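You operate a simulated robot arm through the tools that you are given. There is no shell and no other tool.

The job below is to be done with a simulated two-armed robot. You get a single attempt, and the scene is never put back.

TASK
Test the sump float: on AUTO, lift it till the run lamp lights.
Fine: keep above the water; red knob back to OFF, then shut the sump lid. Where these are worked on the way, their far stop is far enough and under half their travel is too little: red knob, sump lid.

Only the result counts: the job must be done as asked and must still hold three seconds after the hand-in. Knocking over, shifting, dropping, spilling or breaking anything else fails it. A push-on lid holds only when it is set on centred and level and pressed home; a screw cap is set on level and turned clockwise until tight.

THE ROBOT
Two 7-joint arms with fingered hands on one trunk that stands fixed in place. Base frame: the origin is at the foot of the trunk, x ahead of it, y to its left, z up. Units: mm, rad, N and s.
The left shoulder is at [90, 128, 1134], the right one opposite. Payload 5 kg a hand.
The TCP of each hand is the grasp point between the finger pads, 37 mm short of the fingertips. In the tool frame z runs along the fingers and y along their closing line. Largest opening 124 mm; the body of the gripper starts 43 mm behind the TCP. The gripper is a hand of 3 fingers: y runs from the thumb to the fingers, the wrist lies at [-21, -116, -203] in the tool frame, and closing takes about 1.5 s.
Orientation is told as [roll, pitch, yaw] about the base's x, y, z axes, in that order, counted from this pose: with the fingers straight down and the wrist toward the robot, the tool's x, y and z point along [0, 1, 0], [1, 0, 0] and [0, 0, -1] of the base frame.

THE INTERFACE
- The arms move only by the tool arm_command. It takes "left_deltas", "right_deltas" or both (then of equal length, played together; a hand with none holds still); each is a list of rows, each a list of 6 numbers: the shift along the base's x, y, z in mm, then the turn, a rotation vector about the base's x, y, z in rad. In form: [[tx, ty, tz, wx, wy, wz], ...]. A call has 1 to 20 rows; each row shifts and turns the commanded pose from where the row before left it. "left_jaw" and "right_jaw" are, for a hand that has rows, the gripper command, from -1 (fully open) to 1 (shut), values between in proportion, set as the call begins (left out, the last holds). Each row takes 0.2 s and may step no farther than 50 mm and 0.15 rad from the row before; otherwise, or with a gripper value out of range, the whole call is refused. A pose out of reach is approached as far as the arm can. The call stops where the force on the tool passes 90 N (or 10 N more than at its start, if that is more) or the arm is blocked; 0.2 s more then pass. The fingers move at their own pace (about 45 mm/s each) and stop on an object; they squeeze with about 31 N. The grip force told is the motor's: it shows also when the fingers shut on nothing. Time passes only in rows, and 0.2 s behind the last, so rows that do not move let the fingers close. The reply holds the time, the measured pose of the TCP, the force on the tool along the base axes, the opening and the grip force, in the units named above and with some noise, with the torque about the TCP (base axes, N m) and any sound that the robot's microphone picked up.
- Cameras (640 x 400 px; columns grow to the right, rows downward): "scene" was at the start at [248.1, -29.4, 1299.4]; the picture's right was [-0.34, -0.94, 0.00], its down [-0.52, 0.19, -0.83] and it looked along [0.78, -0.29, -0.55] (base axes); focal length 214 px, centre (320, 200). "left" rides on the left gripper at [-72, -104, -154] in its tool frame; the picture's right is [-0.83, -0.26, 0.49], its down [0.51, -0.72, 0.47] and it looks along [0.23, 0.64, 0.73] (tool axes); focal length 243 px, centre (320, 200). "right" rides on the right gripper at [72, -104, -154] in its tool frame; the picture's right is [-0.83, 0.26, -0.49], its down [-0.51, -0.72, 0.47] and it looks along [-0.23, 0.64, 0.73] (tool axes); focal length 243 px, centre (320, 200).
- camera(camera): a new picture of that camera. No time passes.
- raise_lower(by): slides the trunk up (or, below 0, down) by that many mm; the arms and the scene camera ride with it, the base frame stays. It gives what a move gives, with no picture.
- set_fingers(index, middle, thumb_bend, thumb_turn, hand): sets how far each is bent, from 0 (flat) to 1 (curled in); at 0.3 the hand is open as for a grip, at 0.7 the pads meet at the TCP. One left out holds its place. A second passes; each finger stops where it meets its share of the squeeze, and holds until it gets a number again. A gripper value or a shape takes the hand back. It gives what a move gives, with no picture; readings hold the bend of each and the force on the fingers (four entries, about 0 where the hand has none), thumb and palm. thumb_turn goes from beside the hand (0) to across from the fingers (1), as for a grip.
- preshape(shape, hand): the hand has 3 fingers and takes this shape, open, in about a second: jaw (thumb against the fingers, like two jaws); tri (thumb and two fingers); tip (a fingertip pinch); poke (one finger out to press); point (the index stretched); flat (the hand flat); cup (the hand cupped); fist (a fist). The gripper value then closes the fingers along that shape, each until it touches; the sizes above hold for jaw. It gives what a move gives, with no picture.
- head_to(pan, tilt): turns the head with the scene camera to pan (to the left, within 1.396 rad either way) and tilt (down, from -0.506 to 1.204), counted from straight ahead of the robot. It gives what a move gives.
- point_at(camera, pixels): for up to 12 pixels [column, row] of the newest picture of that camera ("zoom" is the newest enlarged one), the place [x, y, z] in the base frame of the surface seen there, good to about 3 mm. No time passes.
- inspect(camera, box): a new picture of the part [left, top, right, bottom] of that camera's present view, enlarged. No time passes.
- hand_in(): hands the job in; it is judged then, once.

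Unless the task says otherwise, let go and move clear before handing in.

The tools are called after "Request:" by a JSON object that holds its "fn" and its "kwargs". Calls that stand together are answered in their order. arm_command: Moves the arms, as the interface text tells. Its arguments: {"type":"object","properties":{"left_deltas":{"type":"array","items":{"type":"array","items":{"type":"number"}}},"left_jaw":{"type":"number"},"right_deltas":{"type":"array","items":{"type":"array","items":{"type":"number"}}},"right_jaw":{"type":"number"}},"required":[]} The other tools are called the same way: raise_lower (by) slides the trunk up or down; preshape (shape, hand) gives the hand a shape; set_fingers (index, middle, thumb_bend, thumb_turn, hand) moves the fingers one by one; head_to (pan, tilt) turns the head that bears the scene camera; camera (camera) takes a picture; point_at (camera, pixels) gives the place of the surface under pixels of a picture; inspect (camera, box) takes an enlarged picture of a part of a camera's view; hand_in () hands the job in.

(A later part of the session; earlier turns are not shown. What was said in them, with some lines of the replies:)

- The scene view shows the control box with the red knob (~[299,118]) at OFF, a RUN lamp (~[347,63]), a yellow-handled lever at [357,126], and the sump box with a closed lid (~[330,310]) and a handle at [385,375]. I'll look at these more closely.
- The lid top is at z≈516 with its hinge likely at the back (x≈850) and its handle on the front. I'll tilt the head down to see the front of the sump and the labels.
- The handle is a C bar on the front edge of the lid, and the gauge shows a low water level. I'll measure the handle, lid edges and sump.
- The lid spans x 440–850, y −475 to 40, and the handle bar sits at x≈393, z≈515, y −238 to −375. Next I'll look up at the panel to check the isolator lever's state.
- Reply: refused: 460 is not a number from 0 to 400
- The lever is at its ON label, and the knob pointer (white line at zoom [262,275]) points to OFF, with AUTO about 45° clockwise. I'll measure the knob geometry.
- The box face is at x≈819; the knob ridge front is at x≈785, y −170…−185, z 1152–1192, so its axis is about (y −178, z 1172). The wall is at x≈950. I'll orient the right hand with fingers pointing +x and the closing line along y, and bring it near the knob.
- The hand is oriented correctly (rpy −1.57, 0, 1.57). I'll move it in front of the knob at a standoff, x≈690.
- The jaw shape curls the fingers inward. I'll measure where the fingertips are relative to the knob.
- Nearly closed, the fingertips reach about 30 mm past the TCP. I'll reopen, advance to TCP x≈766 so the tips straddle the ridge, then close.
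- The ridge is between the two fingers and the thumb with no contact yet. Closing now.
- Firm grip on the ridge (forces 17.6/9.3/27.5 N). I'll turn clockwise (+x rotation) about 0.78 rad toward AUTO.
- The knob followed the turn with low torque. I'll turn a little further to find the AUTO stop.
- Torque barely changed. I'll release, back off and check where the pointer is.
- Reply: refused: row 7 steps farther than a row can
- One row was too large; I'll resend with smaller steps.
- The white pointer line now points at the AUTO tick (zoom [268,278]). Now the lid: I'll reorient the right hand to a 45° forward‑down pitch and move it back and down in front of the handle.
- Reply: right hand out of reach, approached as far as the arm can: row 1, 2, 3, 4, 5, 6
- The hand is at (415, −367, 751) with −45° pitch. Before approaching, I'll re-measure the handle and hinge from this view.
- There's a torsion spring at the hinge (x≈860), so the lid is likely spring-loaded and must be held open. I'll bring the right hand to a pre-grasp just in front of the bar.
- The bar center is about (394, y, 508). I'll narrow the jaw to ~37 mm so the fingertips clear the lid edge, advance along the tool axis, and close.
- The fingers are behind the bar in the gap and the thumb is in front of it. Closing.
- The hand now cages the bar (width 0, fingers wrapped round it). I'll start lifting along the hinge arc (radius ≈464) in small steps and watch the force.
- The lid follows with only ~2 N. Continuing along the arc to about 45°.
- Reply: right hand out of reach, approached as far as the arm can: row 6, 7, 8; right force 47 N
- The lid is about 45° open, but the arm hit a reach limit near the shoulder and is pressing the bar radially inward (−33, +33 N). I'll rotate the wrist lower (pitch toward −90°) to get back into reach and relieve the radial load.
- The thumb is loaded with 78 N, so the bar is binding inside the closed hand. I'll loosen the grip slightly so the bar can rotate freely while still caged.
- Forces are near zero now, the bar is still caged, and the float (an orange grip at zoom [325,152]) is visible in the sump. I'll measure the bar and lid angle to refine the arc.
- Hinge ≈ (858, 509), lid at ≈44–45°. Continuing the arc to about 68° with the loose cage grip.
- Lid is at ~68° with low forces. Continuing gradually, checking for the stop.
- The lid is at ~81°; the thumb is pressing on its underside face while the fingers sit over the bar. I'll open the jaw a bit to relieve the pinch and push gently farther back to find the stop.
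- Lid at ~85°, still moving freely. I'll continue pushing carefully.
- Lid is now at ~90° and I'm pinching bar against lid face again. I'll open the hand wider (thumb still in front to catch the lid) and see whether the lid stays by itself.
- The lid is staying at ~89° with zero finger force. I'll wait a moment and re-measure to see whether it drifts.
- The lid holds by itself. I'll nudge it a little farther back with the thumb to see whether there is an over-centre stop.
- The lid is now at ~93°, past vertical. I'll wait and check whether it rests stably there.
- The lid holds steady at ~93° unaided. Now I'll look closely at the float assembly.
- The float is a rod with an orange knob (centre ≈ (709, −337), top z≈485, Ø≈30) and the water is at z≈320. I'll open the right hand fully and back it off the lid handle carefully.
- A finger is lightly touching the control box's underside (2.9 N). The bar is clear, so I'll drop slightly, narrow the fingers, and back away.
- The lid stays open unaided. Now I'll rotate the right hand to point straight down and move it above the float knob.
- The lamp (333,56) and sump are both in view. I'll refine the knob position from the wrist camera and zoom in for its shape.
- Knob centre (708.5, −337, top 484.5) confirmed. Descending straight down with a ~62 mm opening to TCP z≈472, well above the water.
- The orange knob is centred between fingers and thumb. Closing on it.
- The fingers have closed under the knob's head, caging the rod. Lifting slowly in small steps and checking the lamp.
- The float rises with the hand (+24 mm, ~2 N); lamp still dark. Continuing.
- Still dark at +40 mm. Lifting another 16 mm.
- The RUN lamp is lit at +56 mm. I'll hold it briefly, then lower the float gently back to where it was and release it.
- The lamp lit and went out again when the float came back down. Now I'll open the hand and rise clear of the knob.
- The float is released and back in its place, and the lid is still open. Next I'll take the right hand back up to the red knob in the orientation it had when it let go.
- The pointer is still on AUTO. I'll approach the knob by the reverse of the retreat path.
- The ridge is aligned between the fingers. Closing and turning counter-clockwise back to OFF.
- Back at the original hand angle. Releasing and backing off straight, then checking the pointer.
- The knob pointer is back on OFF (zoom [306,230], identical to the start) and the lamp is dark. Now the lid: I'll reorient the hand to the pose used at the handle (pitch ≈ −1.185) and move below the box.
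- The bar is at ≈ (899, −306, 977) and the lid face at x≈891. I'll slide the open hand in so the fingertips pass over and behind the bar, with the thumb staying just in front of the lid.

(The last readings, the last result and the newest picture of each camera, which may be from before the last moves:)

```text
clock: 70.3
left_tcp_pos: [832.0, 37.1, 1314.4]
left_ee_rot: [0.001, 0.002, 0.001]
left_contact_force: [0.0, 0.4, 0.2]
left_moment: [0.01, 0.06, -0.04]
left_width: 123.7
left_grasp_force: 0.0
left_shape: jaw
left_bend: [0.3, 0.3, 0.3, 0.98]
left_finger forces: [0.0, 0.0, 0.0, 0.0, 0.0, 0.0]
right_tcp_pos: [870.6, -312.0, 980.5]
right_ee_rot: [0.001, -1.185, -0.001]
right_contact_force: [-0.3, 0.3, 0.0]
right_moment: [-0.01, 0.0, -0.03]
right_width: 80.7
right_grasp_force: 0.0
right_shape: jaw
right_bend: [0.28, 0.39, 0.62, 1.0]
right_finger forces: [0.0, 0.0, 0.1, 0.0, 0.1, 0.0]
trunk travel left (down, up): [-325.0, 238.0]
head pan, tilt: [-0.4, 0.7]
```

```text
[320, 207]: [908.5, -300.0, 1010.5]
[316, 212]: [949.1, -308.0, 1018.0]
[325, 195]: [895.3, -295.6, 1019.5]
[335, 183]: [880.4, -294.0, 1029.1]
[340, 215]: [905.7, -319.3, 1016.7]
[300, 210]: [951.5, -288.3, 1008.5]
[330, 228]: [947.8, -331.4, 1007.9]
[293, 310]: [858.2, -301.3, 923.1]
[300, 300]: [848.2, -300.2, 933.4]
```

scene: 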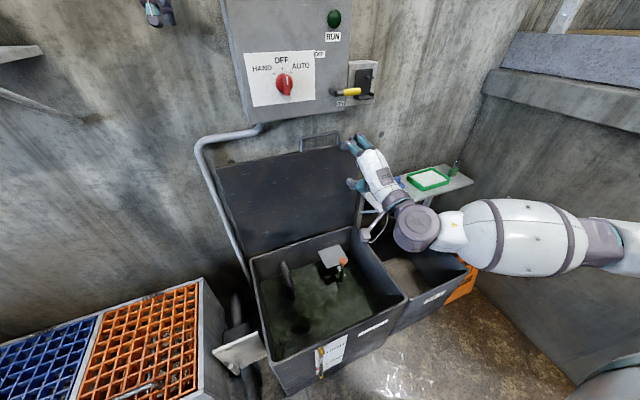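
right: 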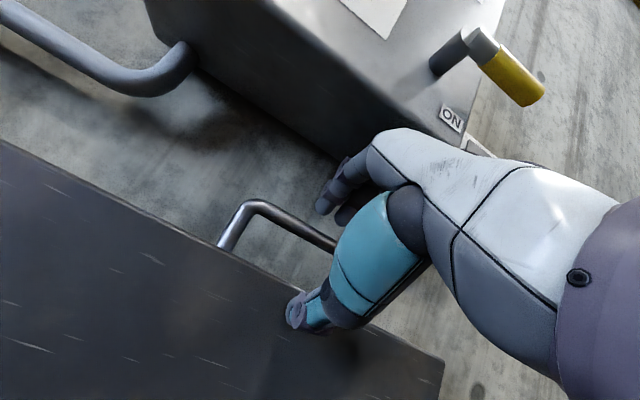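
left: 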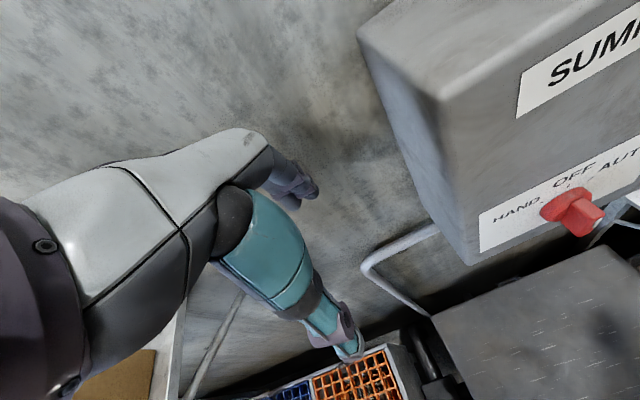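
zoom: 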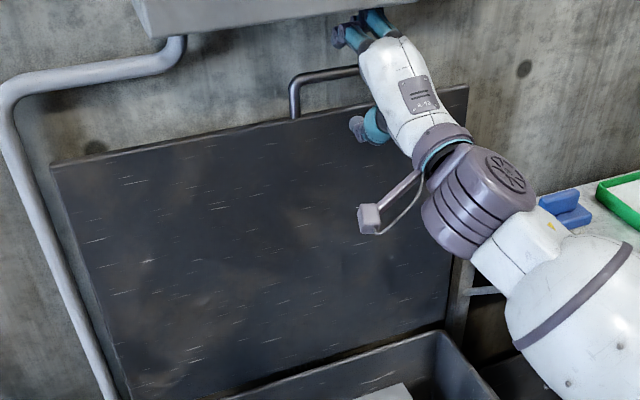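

Fingertips are at x≈909–915, z≈1010, just past the bar, and the thumb is still ~30 mm off the lid. I'll advance 14 mm and lower slightly, then curl only the two fingers behind the bar.

Request:
{"fn": "arm_command", "kwargs": {"right_deltas": [[7, 0, 0, 0, 0, 0], [7, 0, -4, 0, 0, 0]]}}

Request:
{"fn": "set_fingers", "kwargs": {"hand": "right", "index": 0.62, "middle": 0.62}}

Request:
{"fn": "camera", "kwargs": {"camera": "right"}}

Request:
{"fn": "inspect", "kwargs": {"camera": "right", "box": [180, 100, 400, 340]}}

```text
clock: 70.9
left_tcp_pos: [831.8, 35.9, 1313.6]
left_ee_rot: [0.0, -0.001, 0.002]
left_contact_force: [0.0, -0.7, 0.3]
left_moment: [-0.01, 0.0, 0.02]
left_width: 123.8
left_grasp_force: 0.0
left_shape: jaw
left_bend: [0.3, 0.3, 0.3, 0.98]
left_finger forces: [0.0, 0.1, 0.0, 0.1, 0.0, 0.1]
right_tcp_pos: [884.3, -311.9, 976.4]
right_ee_rot: [-0.001, -1.184, 0.0]
right_contact_force: [-0.1, 0.1, -0.4]
right_moment: [0.02, 0.02, 0.03]
right_width: 80.7
right_grasp_force: 0.1
right_shape: jaw
right_bend: [0.28, 0.39, 0.62, 1.0]
right_finger forces: [0.1, 0.1, 0.0, 0.1, 0.0, 0.0]
trunk travel left (down, up): [-325.0, 238.0]
head pan, tilt: [-0.4, 0.7]
```

```text
clock: 71.9
left_tcp_pos: [830.7, 37.2, 1315.4]
left_ee_rot: [-0.001, 0.0, 0.001]
left_contact_force: [-0.3, 1.0, 0.3]
left_moment: [0.02, 0.0, 0.0]
left_width: 123.6
left_grasp_force: 0.1
left_shape: jaw
left_bend: [0.3, 0.3, 0.3, 0.98]
left_finger forces: [0.0, 0.0, 0.0, 0.0, 0.1, 0.1]
right_tcp_pos: [883.3, -312.9, 977.8]
right_ee_rot: [-0.002, -1.187, 0.001]
right_contact_force: [1.9, -0.6, 7.2]
right_moment: [-0.01, -0.27, -0.01]
right_width: 62.7
right_grasp_force: 3.4
right_shape: fingers
right_bend: [0.59, 0.6, 0.62, 1.0]
right_finger forces: [3.6, 2.8, 0.0, 0.0, 0.2, 0.0]
trunk travel left (down, up): [-325.0, 238.0]
head pan, tilt: [-0.4, 0.7]
```

```text
taken
```

right: 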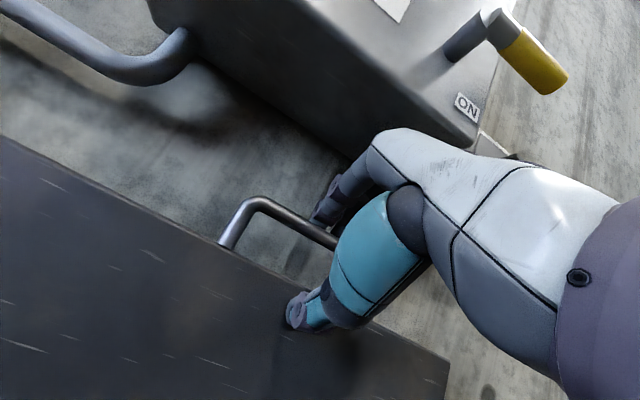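

```text
1.67 times, centred on (290, 220) of right
```

zoom: 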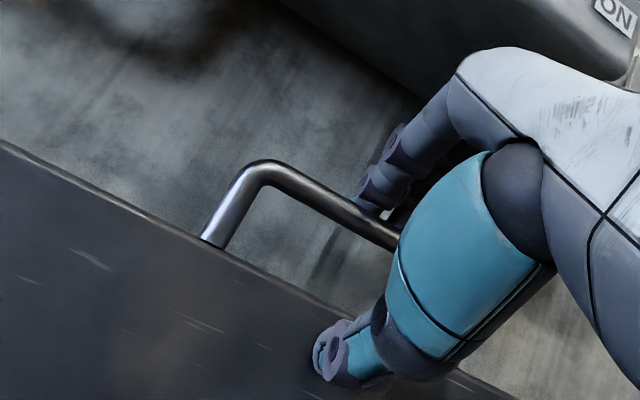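

The fingertips are over and behind the bar with light contact. I'll curl a bit more and pull back gently to see whether the lid follows.

Request:
{"fn": "set_fingers", "kwargs": {"hand": "right", "index": 0.7, "middle": 0.7}}

Request:
{"fn": "arm_command", "kwargs": {"right_deltas": [[-6, 0, 0, 0, 0, 0], [-8, 0, 0, 0, 0, 0], [-8, 0, 0, 0, 0, 0]]}}

Request:
{"fn": "inspect", "kwargs": {"camera": "right", "box": [180, 100, 400, 340]}}

Request:
{"fn": "inspect", "kwargs": {"camera": "scene", "box": [210, 110, 410, 250]}}

Request:
{"fn": "point_at", "kwargs": {"camera": "zoom", "pixels": [[200, 200], [150, 350], [300, 150], [150, 200], [250, 300]]}}

```text
clock: 72.9
left_tcp_pos: [829.0, 37.5, 1316.4]
left_ee_rot: [-0.002, -0.003, 0.003]
left_contact_force: [0.3, 0.5, -1.4]
left_moment: [0.03, -0.02, -0.02]
left_width: 123.8
left_grasp_force: 0.1
left_shape: jaw
left_bend: [0.3, 0.3, 0.3, 0.98]
left_finger forces: [0.0, 0.2, 0.0, 0.0, 0.0, 0.0]
right_tcp_pos: [882.8, -312.3, 980.1]
right_ee_rot: [-0.001, -1.188, 0.002]
right_contact_force: [0.2, -1.5, 20.8]
right_moment: [0.0, -0.07, 0.01]
right_width: 60.1
right_grasp_force: 12.4
right_shape: fingers
right_bend: [0.62, 0.64, 0.61, 1.0]
right_finger forces: [10.1, 7.3, 0.1, 0.0, 7.1, 0.0]
trunk travel left (down, up): [-325.0, 238.0]
head pan, tilt: [-0.4, 0.7]
```

```text
clock: 73.7
left_tcp_pos: [829.0, 37.1, 1316.2]
left_ee_rot: [-0.003, -0.004, 0.002]
left_contact_force: [0.2, -0.7, 0.4]
left_moment: [0.01, 0.0, -0.02]
left_width: 123.6
left_grasp_force: 0.0
left_shape: jaw
left_bend: [0.3, 0.3, 0.3, 0.98]
left_finger forces: [0.0, 0.0, 0.0, 0.1, 0.1, 0.0]
right_tcp_pos: [859.9, -312.5, 977.8]
right_ee_rot: [0.002, -1.187, 0.002]
right_contact_force: [0.6, -0.4, 16.8]
right_moment: [-0.03, -0.08, 0.06]
right_width: 58.7
right_grasp_force: 9.6
right_shape: fingers
right_bend: [0.62, 0.65, 0.62, 1.0]
right_finger forces: [8.5, 5.3, 0.0, 0.0, 5.4, 0.0]
trunk travel left (down, up): [-325.0, 238.0]
head pan, tilt: [-0.4, 0.7]
```

```text
1.67 times, centred on (290, 220) of right
```

zoom: 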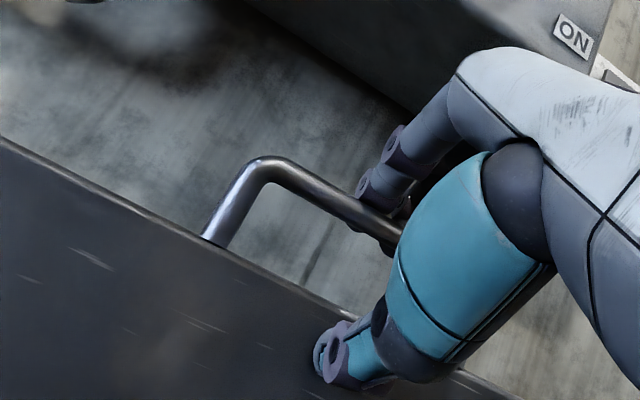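

```text
2.86 times, centred on (310, 180) of scene
```

zoom: 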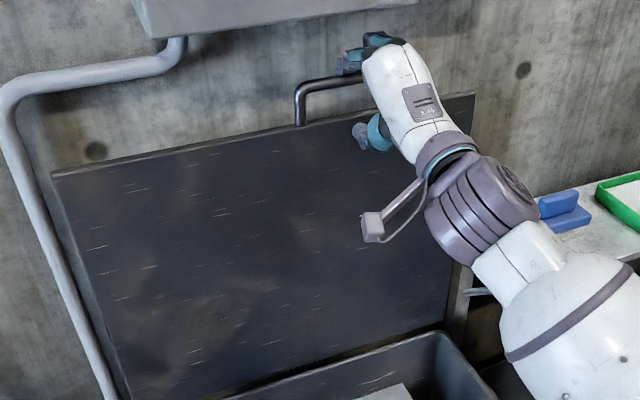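

```text
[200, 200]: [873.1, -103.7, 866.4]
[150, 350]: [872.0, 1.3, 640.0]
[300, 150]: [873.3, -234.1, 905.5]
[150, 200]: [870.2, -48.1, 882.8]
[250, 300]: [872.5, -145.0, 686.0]
```

The lid follows the pull and is now at ~90°. A refined fit puts the hinge at ≈(870, 503) with radius ≈476. Continuing to ~80° slowly.

Request:
{"fn": "arm_command", "kwargs": {"right_deltas": [[-24, 0, -0.5, 0, 0, 0], [-24, 0, -1.3, 0, 0, 0], [-21, 0, -2.3, 0, 0, 0], [-21, 0, -3.1, 0, 0, 0]]}}

Request:
{"fn": "inspect", "kwargs": {"camera": "right", "box": [180, 100, 400, 340]}}

Request:
{"fn": "inspect", "kwargs": {"camera": "scene", "box": [210, 110, 410, 250]}}

Request:
{"fn": "point_at", "kwargs": {"camera": "zoom", "pixels": [[200, 200], [150, 350], [300, 150], [150, 200], [250, 300], [330, 95]]}}

```text
clock: 74.7
left_tcp_pos: [830.4, 35.8, 1315.4]
left_ee_rot: [0.0, 0.0, 0.002]
left_contact_force: [0.3, 0.5, 0.2]
left_moment: [-0.01, -0.01, 0.01]
left_width: 123.8
left_grasp_force: 0.0
left_shape: jaw
left_bend: [0.3, 0.3, 0.3, 0.98]
left_finger forces: [0.0, 0.1, 0.0, 0.0, 0.0, 0.1]
right_tcp_pos: [772.3, -311.7, 968.6]
right_ee_rot: [-0.004, -1.184, 0.001]
right_contact_force: [-1.1, 0.9, 2.6]
right_moment: [0.04, 0.09, -0.03]
right_width: 50.2
right_grasp_force: 1.7
right_shape: fingers
right_bend: [0.68, 0.7, 0.62, 1.0]
right_finger forces: [2.6, 0.0, 0.0, 0.0, 1.8, 0.0]
trunk travel left (down, up): [-325.0, 238.0]
head pan, tilt: [-0.4, 0.7]
```

```text
1.67 times, centred on (290, 220) of right
```

zoom: 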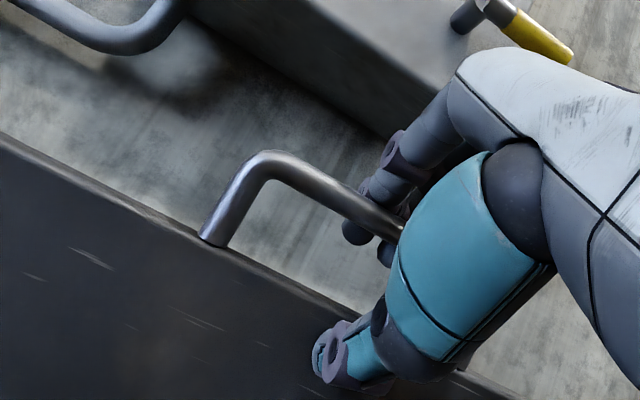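

```text
2.86 times, centred on (310, 180) of scene
```

zoom: 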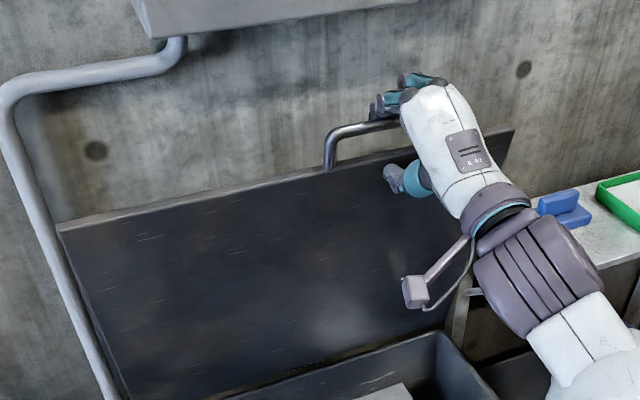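

```text
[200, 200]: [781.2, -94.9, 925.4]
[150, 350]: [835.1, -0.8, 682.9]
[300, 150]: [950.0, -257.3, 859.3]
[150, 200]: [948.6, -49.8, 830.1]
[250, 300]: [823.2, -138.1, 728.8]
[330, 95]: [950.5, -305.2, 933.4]
```

The lid is at ~78° and the bar now sits right at the TCP, caged between curled fingers and thumb. Continuing down the arc in slow half-steps.

Request:
{"fn": "arm_command", "kwargs": {"right_deltas": [[-20.1, 0, -5.2, 0, 0, 0], [-20.1, 0, -5.2, 0, 0, 0], [-19.5, 0, -7, 0, 0, 0], [-19.5, 0, -7, 0, 0, 0], [-18.9, 0, -8.6, 0, 0, 0], [-18.9, 0, -8.6, 0, 0, 0]]}}

Request:
{"fn": "camera", "kwargs": {"camera": "right"}}

Request:
{"fn": "inspect", "kwargs": {"camera": "scene", "box": [210, 110, 450, 290]}}

```text
clock: 76.1
left_tcp_pos: [830.9, 36.2, 1314.6]
left_ee_rot: [0.0, -0.001, 0.003]
left_contact_force: [-0.1, 0.2, 0.8]
left_moment: [0.0, -0.02, 0.0]
left_width: 123.6
left_grasp_force: 0.0
left_shape: jaw
left_bend: [0.3, 0.3, 0.3, 0.98]
left_finger forces: [0.1, 0.0, 0.1, 0.0, 0.0, 0.1]
right_tcp_pos: [654.6, -312.3, 927.8]
right_ee_rot: [0.001, -1.188, 0.001]
right_contact_force: [-1.5, 0.1, -0.4]
right_moment: [0.01, 0.06, -0.01]
right_width: 46.8
right_grasp_force: 0.0
right_shape: fingers
right_bend: [0.7, 0.7, 0.62, 1.0]
right_finger forces: [0.0, 0.0, 0.0, 0.0, 1.1, 0.0]
trunk travel left (down, up): [-325.0, 238.0]
head pan, tilt: [-0.4, 0.7]
```

```text
taken
```

right: 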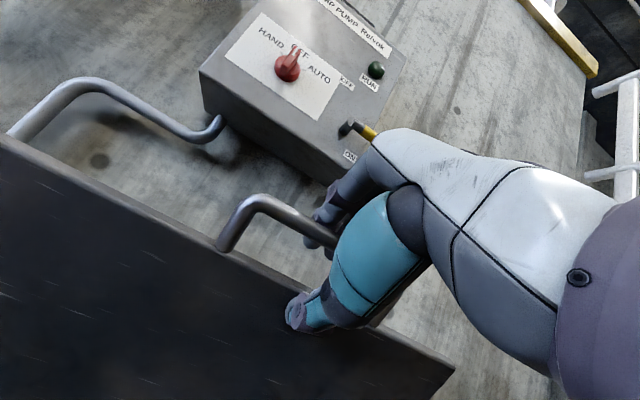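

```text
2.22 times, centred on (330, 200) of scene
```

zoom: 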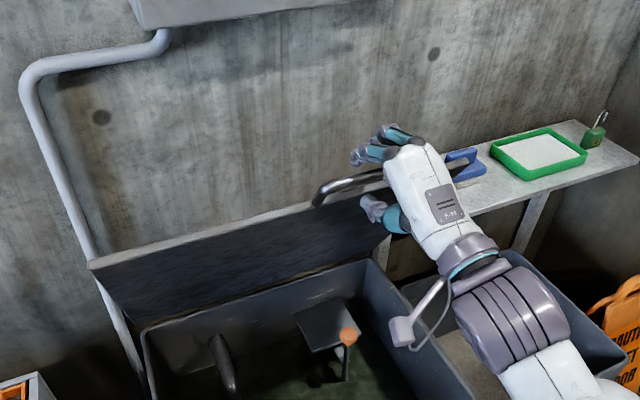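

Lid at ~63°, resting on the thumb with only ~1 N. Continuing to ~43°.

Request:
{"fn": "arm_command", "kwargs": {"right_deltas": [[-18.05, 0, -10.25, 0, 0, 0], [-18.05, 0, -10.25, 0, 0, 0], [-17.15, 0, -11.75, 0, 0, 0], [-17.15, 0, -11.75, 0, 0, 0], [-16, 0, -13.2, 0, 0, 0], [-16, 0, -13.2, 0, 0, 0], [-14.8, 0, -14.55, 0, 0, 0], [-14.8, 0, -14.55, 0, 0, 0]]}}

Request:
{"fn": "inspect", "kwargs": {"camera": "right", "box": [180, 140, 420, 340]}}

Request:
{"fn": "inspect", "kwargs": {"camera": "scene", "box": [210, 150, 470, 350]}}

```text
clock: 77.9
left_tcp_pos: [830.5, 35.9, 1314.4]
left_ee_rot: [0.0, 0.001, 0.002]
left_contact_force: [-0.5, 0.3, 0.3]
left_moment: [-0.05, -0.01, -0.05]
left_width: 123.7
left_grasp_force: 0.1
left_shape: jaw
left_bend: [0.3, 0.3, 0.3, 0.98]
left_finger forces: [0.0, 0.0, 0.0, 0.0, 0.0, 0.1]
right_tcp_pos: [523.2, -312.4, 829.4]
right_ee_rot: [-0.002, -1.186, 0.001]
right_contact_force: [-1.7, 0.1, -1.4]
right_moment: [-0.02, 0.07, 0.01]
right_width: 48.3
right_grasp_force: 0.7
right_shape: fingers
right_bend: [0.7, 0.7, 0.61, 1.0]
right_finger forces: [0.1, 0.0, 0.0, 0.0, 1.4, 0.0]
trunk travel left (down, up): [-325.0, 238.0]
head pan, tilt: [-0.4, 0.7]
```

```text
2.00 times, centred on (300, 240) of right
```

zoom: 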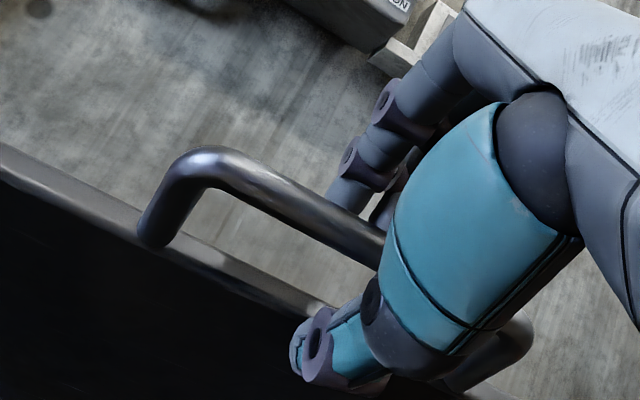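

```text
2.00 times, centred on (340, 250) of scene
```

zoom: 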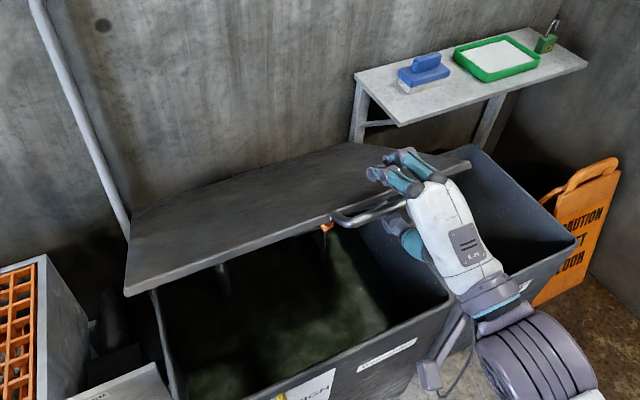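

Lid at ~43°, still only ~1.4 N on the thumb. Continuing to ~23°.

Request:
{"fn": "arm_command", "kwargs": {"right_deltas": [[-13.5, 0, -15.75, 0, 0, 0], [-13.5, 0, -15.75, 0, 0, 0], [-12.05, 0, -16.95, 0, 0, 0], [-12.05, 0, -16.95, 0, 0, 0], [-10.55, 0, -17.85, 0, 0, 0], [-10.55, 0, -17.85, 0, 0, 0], [-8.95, 0, -18.75, 0, 0, 0], [-8.95, 0, -18.75, 0, 0, 0]]}}

Request:
{"fn": "inspect", "kwargs": {"camera": "right", "box": [180, 140, 420, 340]}}

Request:
{"fn": "inspect", "kwargs": {"camera": "scene", "box": [210, 200, 470, 400]}}

```text
clock: 79.7
left_tcp_pos: [832.0, 35.2, 1314.9]
left_ee_rot: [0.002, 0.001, 0.0]
left_contact_force: [0.6, -0.1, 0.1]
left_moment: [-0.02, 0.02, 0.01]
left_width: 123.4
left_grasp_force: 0.1
left_shape: jaw
left_bend: [0.3, 0.3, 0.3, 0.98]
left_finger forces: [0.1, 0.0, 0.0, 0.0, 0.1, 0.0]
right_tcp_pos: [434.0, -312.6, 689.8]
right_ee_rot: [0.003, -1.185, -0.001]
right_contact_force: [1.4, 0.7, -1.9]
right_moment: [-0.01, -0.02, -0.02]
right_width: 47.4
right_grasp_force: 0.6
right_shape: fingers
right_bend: [0.7, 0.7, 0.61, 1.0]
right_finger forces: [0.0, 0.0, 0.0, 0.1, 1.3, 0.0]
trunk travel left (down, up): [-325.0, 238.0]
head pan, tilt: [-0.4, 0.7]
```

```text
2.00 times, centred on (300, 240) of right
```

zoom: 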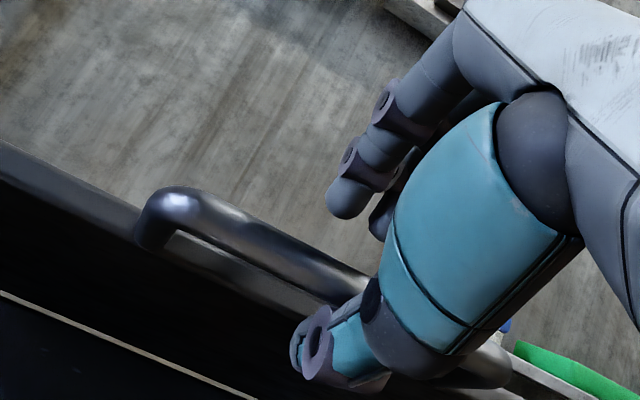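

```text
2.00 times, centred on (340, 300) of scene
```

zoom: 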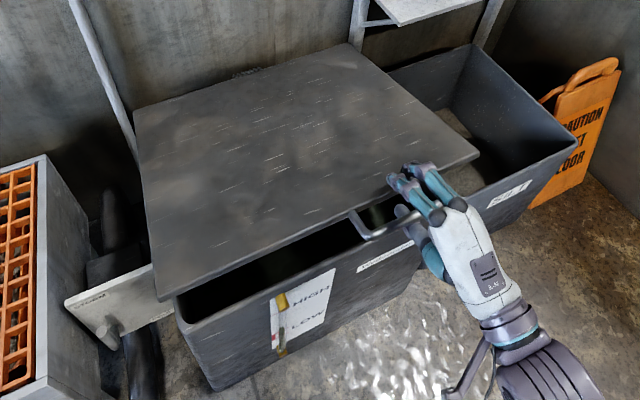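

Request:
{"fn": "camera", "kwargs": {"camera": "right"}}

Request:
{"fn": "point_at", "kwargs": {"camera": "right", "pixels": [[290, 312], [298, 318], [288, 305], [310, 310], [230, 260], [260, 265], [240, 350], [210, 340]]}}

```text
taken
```

right: 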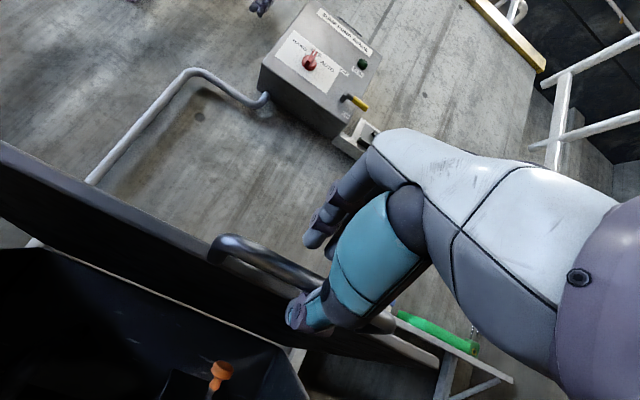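

```text
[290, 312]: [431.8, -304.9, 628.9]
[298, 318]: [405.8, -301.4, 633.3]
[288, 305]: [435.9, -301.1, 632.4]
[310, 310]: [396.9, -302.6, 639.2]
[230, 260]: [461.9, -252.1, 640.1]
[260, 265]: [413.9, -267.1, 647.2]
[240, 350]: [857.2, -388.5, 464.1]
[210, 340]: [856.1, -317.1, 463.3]
```

The bar actually rests on the thumb ~47 mm below the TCP (lid at ~17°), and the thumb tip stays clear of the sump front (x≈436 vs 449). I'll lower to about 3°.

Request:
{"fn": "arm_command", "kwargs": {"right_deltas": [[-4.3, 0, -16, 0, 0, 0], [-4.3, 0, -16, 0, 0, 0], [-3.8, 0, -20.4, 0, 0, 0], [-3.8, 0, -20.4, 0, 0, 0], [-1.8, 0, -14, 0, 0, 0], [-1.8, 0, -14, 0, 0, 0]]}}

Request:
{"fn": "camera", "kwargs": {"camera": "right"}}

Request:
{"fn": "inspect", "kwargs": {"camera": "scene", "box": [210, 200, 470, 400]}}

Request:
{"fn": "point_at", "kwargs": {"camera": "right", "pixels": [[260, 265], [245, 255], [290, 312], [288, 305], [230, 260]]}}

```text
clock: 81.1
left_tcp_pos: [832.0, 36.0, 1314.3]
left_ee_rot: [0.001, 0.0, 0.002]
left_contact_force: [0.0, 0.3, 0.5]
left_moment: [0.0, 0.0, 0.02]
left_width: 123.4
left_grasp_force: 0.1
left_shape: jaw
left_bend: [0.3, 0.3, 0.3, 0.98]
left_finger forces: [0.0, 0.0, 0.0, 0.0, 0.0, 0.1]
right_tcp_pos: [413.8, -312.5, 588.7]
right_ee_rot: [-0.002, -1.185, 0.001]
right_contact_force: [-0.3, -0.8, -0.7]
right_moment: [-0.01, -0.04, 0.02]
right_width: 47.2
right_grasp_force: 0.5
right_shape: fingers
right_bend: [0.7, 0.7, 0.61, 1.0]
right_finger forces: [0.0, 0.0, 0.0, 0.0, 1.0, 0.0]
trunk travel left (down, up): [-325.0, 238.0]
head pan, tilt: [-0.4, 0.7]
```

```text
taken
```

right: 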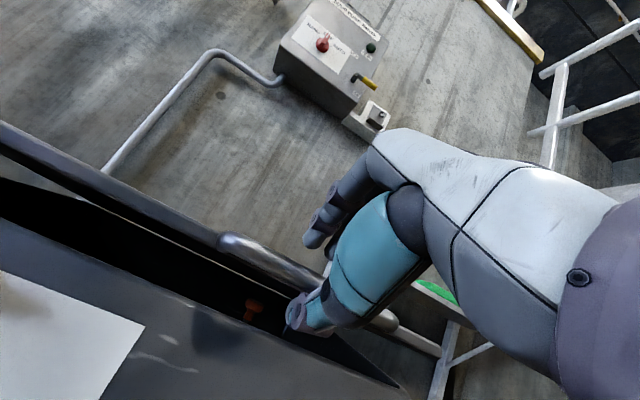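

```text
2.00 times, centred on (340, 300) of scene
```

zoom: 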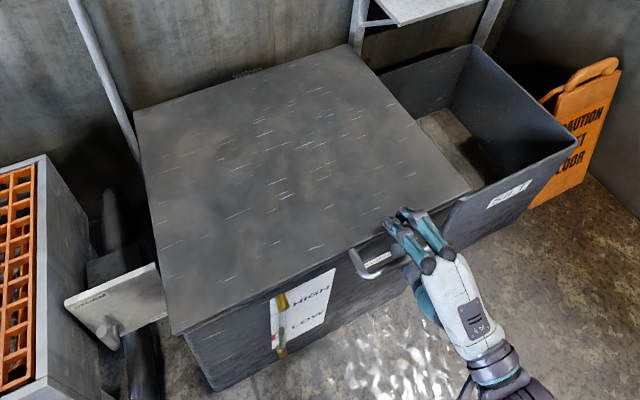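

```text
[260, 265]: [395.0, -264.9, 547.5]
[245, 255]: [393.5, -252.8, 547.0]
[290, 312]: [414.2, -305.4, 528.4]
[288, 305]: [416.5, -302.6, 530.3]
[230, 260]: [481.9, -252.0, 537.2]
```

Only ~35 mm to go; the bar is at z≈543. Lowering slowly until the lid seats.

Request:
{"fn": "arm_command", "kwargs": {"right_deltas": [[-0.8, 0, -8, 0, 0, 0], [-0.6, 0, -8, 0, 0, 0], [-0.4, 0, -8, 0, 0, 0], [-0.2, 0, -6, 0, 0, 0], [0, 0, -6, 0, 0, 0], [0, 0, -6, 0, 0, 0]]}}

Request:
{"fn": "camera", "kwargs": {"camera": "right"}}

Request:
{"fn": "point_at", "kwargs": {"camera": "right", "pixels": [[260, 258], [245, 250], [290, 312], [288, 305], [270, 265]]}}

Request:
{"fn": "inspect", "kwargs": {"camera": "scene", "box": [210, 200, 470, 400]}}

```text
clock: 82.5
left_tcp_pos: [831.9, 35.7, 1315.2]
left_ee_rot: [0.0, 0.0, 0.001]
left_contact_force: [0.7, 0.0, -0.6]
left_moment: [-0.01, 0.01, 0.02]
left_width: 123.8
left_grasp_force: 0.1
left_shape: jaw
left_bend: [0.3, 0.3, 0.3, 0.98]
left_finger forces: [0.0, 0.0, 0.0, 0.0, 0.1, 0.0]
right_tcp_pos: [412.2, -313.0, 546.2]
right_ee_rot: [0.0, -1.185, 0.0]
right_contact_force: [-1.1, 0.5, -0.3]
right_moment: [0.01, 0.0, -0.01]
right_width: 47.4
right_grasp_force: 0.9
right_shape: fingers
right_bend: [0.7, 0.7, 0.61, 1.0]
right_finger forces: [0.1, 0.1, 0.0, 0.0, 1.1, 0.1]
trunk travel left (down, up): [-325.0, 238.0]
head pan, tilt: [-0.4, 0.7]
```

```text
taken
```

right: 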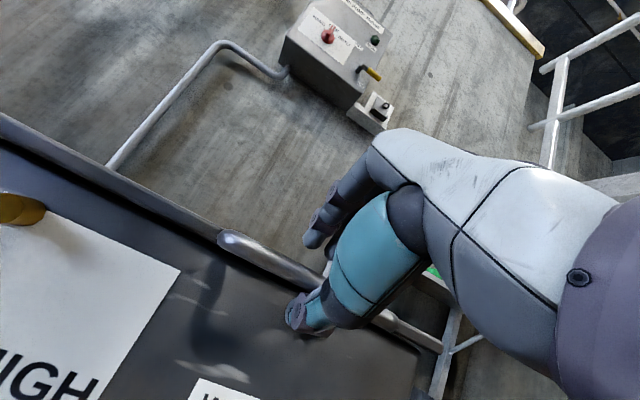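

```text
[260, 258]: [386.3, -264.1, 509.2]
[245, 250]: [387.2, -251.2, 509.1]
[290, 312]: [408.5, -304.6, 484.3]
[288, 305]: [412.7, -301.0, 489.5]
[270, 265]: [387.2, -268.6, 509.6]
```

```text
2.00 times, centred on (340, 300) of scene
```

zoom: 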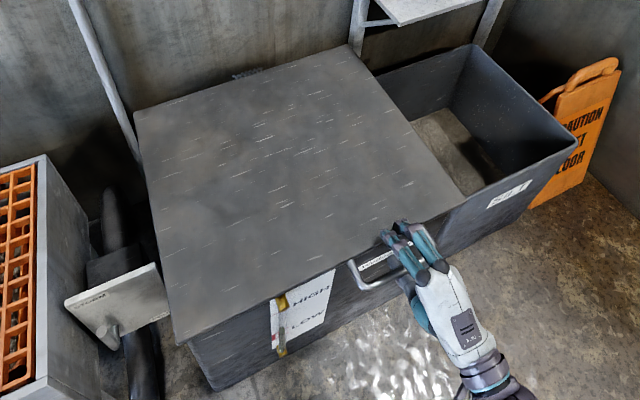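

The bar is down at z≈509, essentially seated. I'll lower a bit more to unload the thumb and then verify the lid's height.

Request:
{"fn": "arm_command", "kwargs": {"right_deltas": [[0, 0, -5, 0, 0, 0], [-3, 0, -6, 0, 0, 0]]}}

Request:
{"fn": "camera", "kwargs": {"camera": "scene"}}

Request:
{"fn": "point_at", "kwargs": {"camera": "scene", "pixels": [[302, 360], [350, 330], [390, 305], [430, 295], [300, 300], [380, 240], [290, 250], [350, 270]]}}

Request:
{"fn": "camera", "kwargs": {"camera": "right"}}

```text
clock: 83.1
left_tcp_pos: [832.3, 36.0, 1314.1]
left_ee_rot: [0.0, 0.001, 0.002]
left_contact_force: [-0.3, 0.1, 0.0]
left_moment: [0.0, -0.01, 0.02]
left_width: 123.5
left_grasp_force: 0.1
left_shape: jaw
left_bend: [0.3, 0.3, 0.3, 0.98]
left_finger forces: [0.0, 0.0, 0.1, 0.0, 0.0, 0.0]
right_tcp_pos: [408.8, -313.2, 535.6]
right_ee_rot: [0.001, -1.185, 0.002]
right_contact_force: [0.1, -0.4, 0.4]
right_moment: [-0.01, -0.01, 0.0]
right_width: 46.9
right_grasp_force: 0.1
right_shape: fingers
right_bend: [0.7, 0.7, 0.62, 1.0]
right_finger forces: [0.0, 0.1, 0.1, 0.1, 0.0, 0.1]
trunk travel left (down, up): [-325.0, 238.0]
head pan, tilt: [-0.4, 0.7]
```

```text
taken
```

scene: 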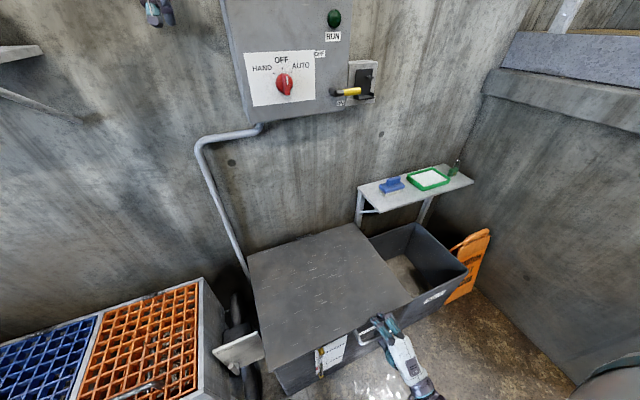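

```text
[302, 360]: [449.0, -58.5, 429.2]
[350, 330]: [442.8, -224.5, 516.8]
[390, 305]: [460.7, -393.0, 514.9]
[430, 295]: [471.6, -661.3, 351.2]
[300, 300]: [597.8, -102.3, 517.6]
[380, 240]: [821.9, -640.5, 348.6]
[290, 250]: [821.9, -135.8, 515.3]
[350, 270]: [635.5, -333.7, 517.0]
```

```text
taken
```

right: 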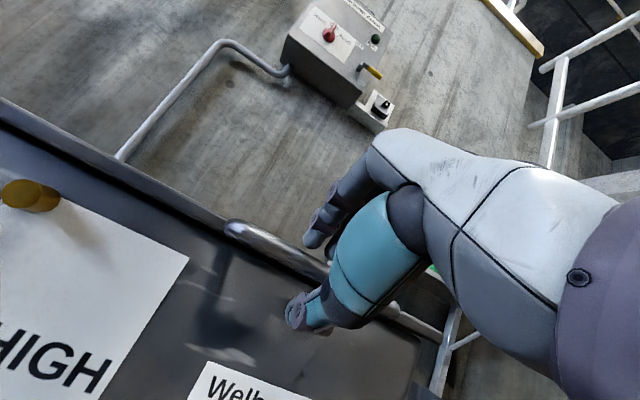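

The lid top reads z≈515–517 front and back, as at the start, and the thumb is unloaded. Now I'll open the hand and back away from the bar.

Request:
{"fn": "arm_command", "kwargs": {"right_deltas": [[0, 0, 0, 0, 0, 0], [0, 0, 0, 0, 0, 0], [0, 0, 0, 0, 0, 0], [0, 0, 0, 0, 0, 0], [-8, 0, 0, 0, 0, 0], [-10, 0, 0, 0, 0, 0], [-12, 0, 0, 0, 0, 0], [-15, 0, 0, 0, 0, 0], [-15, 0, 0, 0, 0, 0]], "right_jaw": -0.5}}

Request:
{"fn": "camera", "kwargs": {"camera": "right"}}

Request:
{"fn": "camera", "kwargs": {"camera": "scene"}}

```text
clock: 85.1
left_tcp_pos: [831.5, 36.2, 1314.0]
left_ee_rot: [0.001, -0.001, 0.002]
left_contact_force: [0.3, -0.5, -0.4]
left_moment: [0.0, 0.02, -0.01]
left_width: 123.6
left_grasp_force: 0.1
left_shape: jaw
left_bend: [0.3, 0.3, 0.3, 0.98]
left_finger forces: [0.1, 0.1, 0.0, 0.0, 0.0, 0.0]
right_tcp_pos: [347.3, -312.7, 536.7]
right_ee_rot: [-0.004, -1.184, 0.004]
right_contact_force: [-0.9, -0.7, 0.0]
right_moment: [0.0, 0.0, -0.01]
right_width: 92.6
right_grasp_force: 0.0
right_shape: jaw
right_bend: [0.27, 0.36, 0.55, 0.99]
right_finger forces: [0.0, 0.1, 0.0, 0.0, 0.0, 0.0]
trunk travel left (down, up): [-325.0, 238.0]
head pan, tilt: [-0.4, 0.7]
```

```text
taken
```

right: 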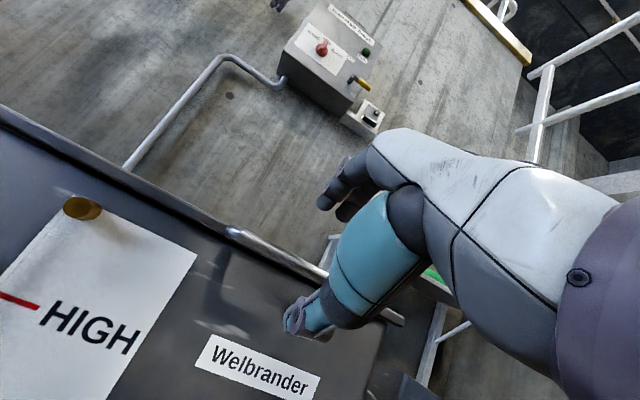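

```text
taken
```

scene: 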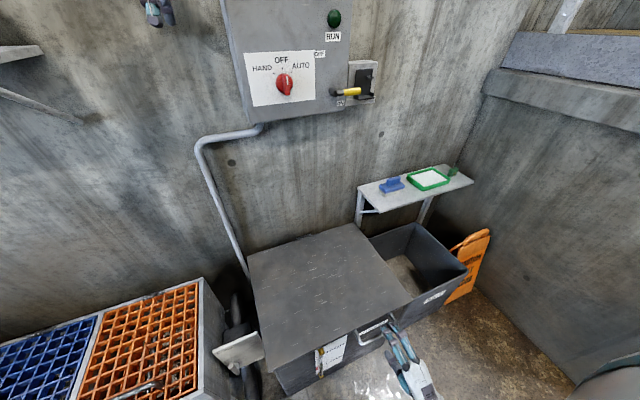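

Request:
{"fn": "point_at", "kwargs": {"camera": "right", "pixels": [[290, 312], [295, 325], [285, 320], [270, 252], [240, 235], [300, 265], [325, 195]]}}

Request:
{"fn": "point_at", "kwargs": {"camera": "scene", "pixels": [[362, 333], [380, 325], [300, 300], [290, 250], [350, 270], [265, 340], [400, 300], [350, 235], [255, 260]]}}

Request:
{"fn": "inspect", "kwargs": {"camera": "scene", "box": [230, 210, 460, 390]}}

```text
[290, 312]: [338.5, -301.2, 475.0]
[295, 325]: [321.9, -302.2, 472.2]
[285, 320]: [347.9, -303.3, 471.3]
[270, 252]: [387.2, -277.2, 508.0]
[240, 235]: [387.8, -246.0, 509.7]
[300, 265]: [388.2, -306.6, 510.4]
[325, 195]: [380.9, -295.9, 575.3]
```

```text
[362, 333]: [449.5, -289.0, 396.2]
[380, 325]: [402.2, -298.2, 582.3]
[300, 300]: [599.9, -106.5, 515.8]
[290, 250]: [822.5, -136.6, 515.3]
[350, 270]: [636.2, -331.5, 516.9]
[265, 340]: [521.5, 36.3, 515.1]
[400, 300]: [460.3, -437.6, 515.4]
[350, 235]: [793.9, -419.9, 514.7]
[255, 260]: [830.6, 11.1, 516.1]
```

```text
2.22 times, centred on (345, 300) of scene
```

zoom: 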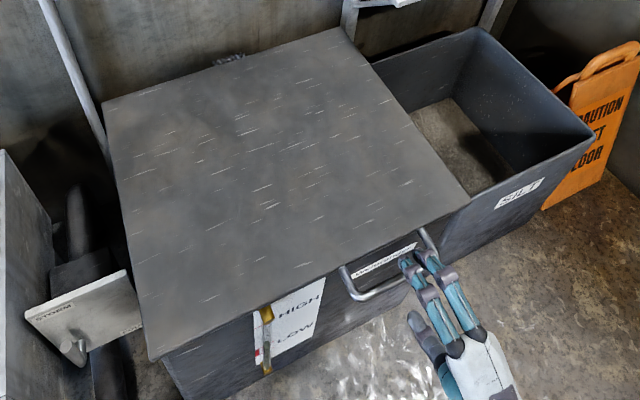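

The lid reads z≈515–517 everywhere (closed), the bar is in its original place, and the thumb and fingers are clear of it. Raising the hand away.

Request:
{"fn": "arm_command", "kwargs": {"right_deltas": [[-3, 0, 20, 0, 0, 0], [0, -5, 40, 0, 0, 0], [0, -10, 40, 0, 0, 0], [5, -15, 40, 0, 0, 0], [10, -20, 35, 0, 0, 0], [10, -30, 30, 0, 0, 0]]}}

Request:
{"fn": "camera", "kwargs": {"camera": "scene"}}

Request:
{"fn": "inspect", "kwargs": {"camera": "scene", "box": [220, 0, 400, 130]}}

Request:
{"fn": "inspect", "kwargs": {"camera": "scene", "box": [230, 200, 490, 400]}}

```text
clock: 86.5
left_tcp_pos: [831.1, 34.2, 1313.9]
left_ee_rot: [0.001, 0.0, 0.001]
left_contact_force: [0.5, -0.2, -0.2]
left_moment: [0.0, 0.01, 0.02]
left_width: 123.9
left_grasp_force: 0.1
left_shape: jaw
left_bend: [0.3, 0.3, 0.3, 0.98]
left_finger forces: [0.1, 0.0, 0.1, 0.1, 0.0, 0.1]
right_tcp_pos: [371.6, -393.2, 740.5]
right_ee_rot: [0.004, -1.186, -0.004]
right_contact_force: [0.4, -0.6, 0.2]
right_moment: [0.01, -0.03, 0.03]
right_width: 92.9
right_grasp_force: 0.0
right_shape: jaw
right_bend: [0.27, 0.36, 0.55, 0.99]
right_finger forces: [0.1, 0.1, 0.1, 0.1, 0.0, 0.1]
trunk travel left (down, up): [-325.0, 238.0]
head pan, tilt: [-0.4, 0.7]
```

```text
taken
```

scene: 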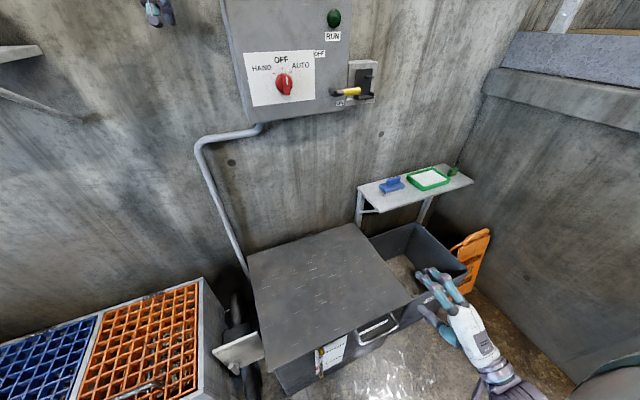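

```text
3.08 times, centred on (310, 65) of scene
```

zoom: 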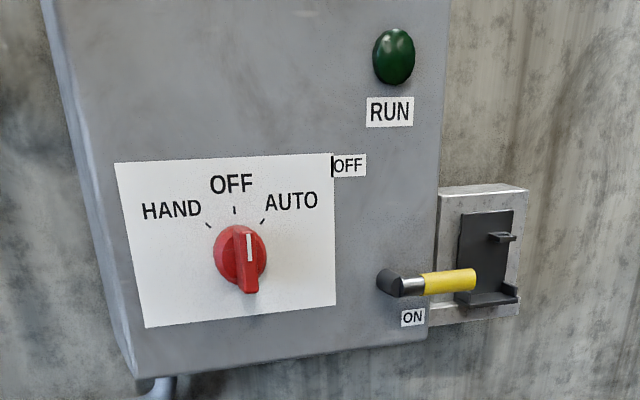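

```text
2.00 times, centred on (360, 300) of scene
```

zoom: 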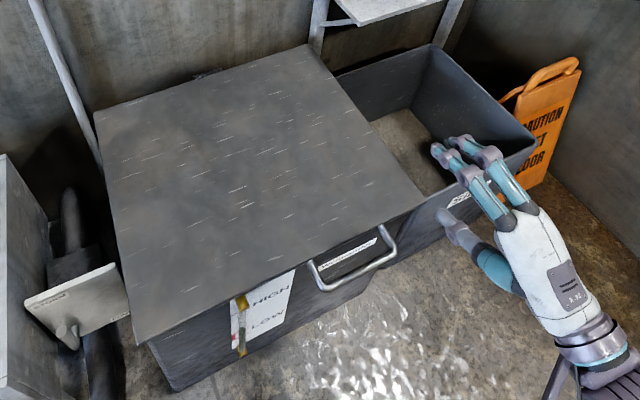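

Request:
{"fn": "inspect", "kwargs": {"camera": "scene", "box": [265, 60, 305, 105]}}

```text
8.89 times, centred on (285, 82) of scene
```

zoom: 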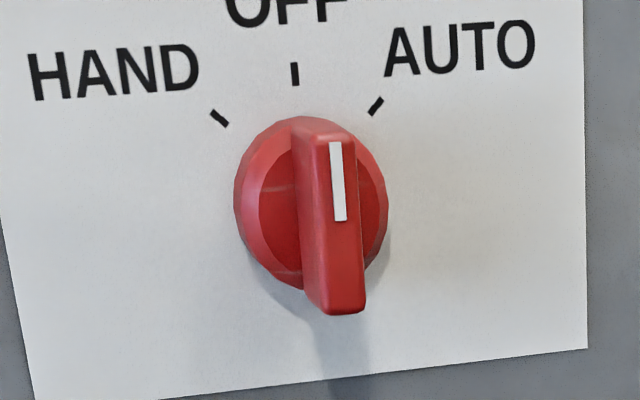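

The knob's white line (zoom [336,143]→[341,220]) is parallel to the OFF tick and the lamp is dark. The lid is shut, the lever is still at ON, and nothing else has moved. The hand is clear, so I'm handing in.

Request:
{"fn": "hand_in", "kwargs": {}}

```text
The job is handed in.
```

The float test is done and the job is handed in. With the knob on AUTO, I raised the float about 56 mm and the RUN lamp lit. It went out again when I lowered the float back into place.

- **Water:** the hand stayed well above the surface throughout, with fingertips near z 440 against water at z 320.
- **Red knob:** it is back on OFF, with the pointer in line with the OFF tick and the lamp dark.
- **Sump lid:** I opened it past vertical, where it stayed up on its own. After the knob was back on OFF I shut it, and it now sits at its starting height front and back.
- **Everything else:** the yellow lever is still at ON, and nothing else looked moved in the last pictures. One finger brushed the underside of the control box at about 3 N while backing off the lid handle, with no visible effect.

The right hand was clear of the sump and panel at hand-in; the left arm was not used.
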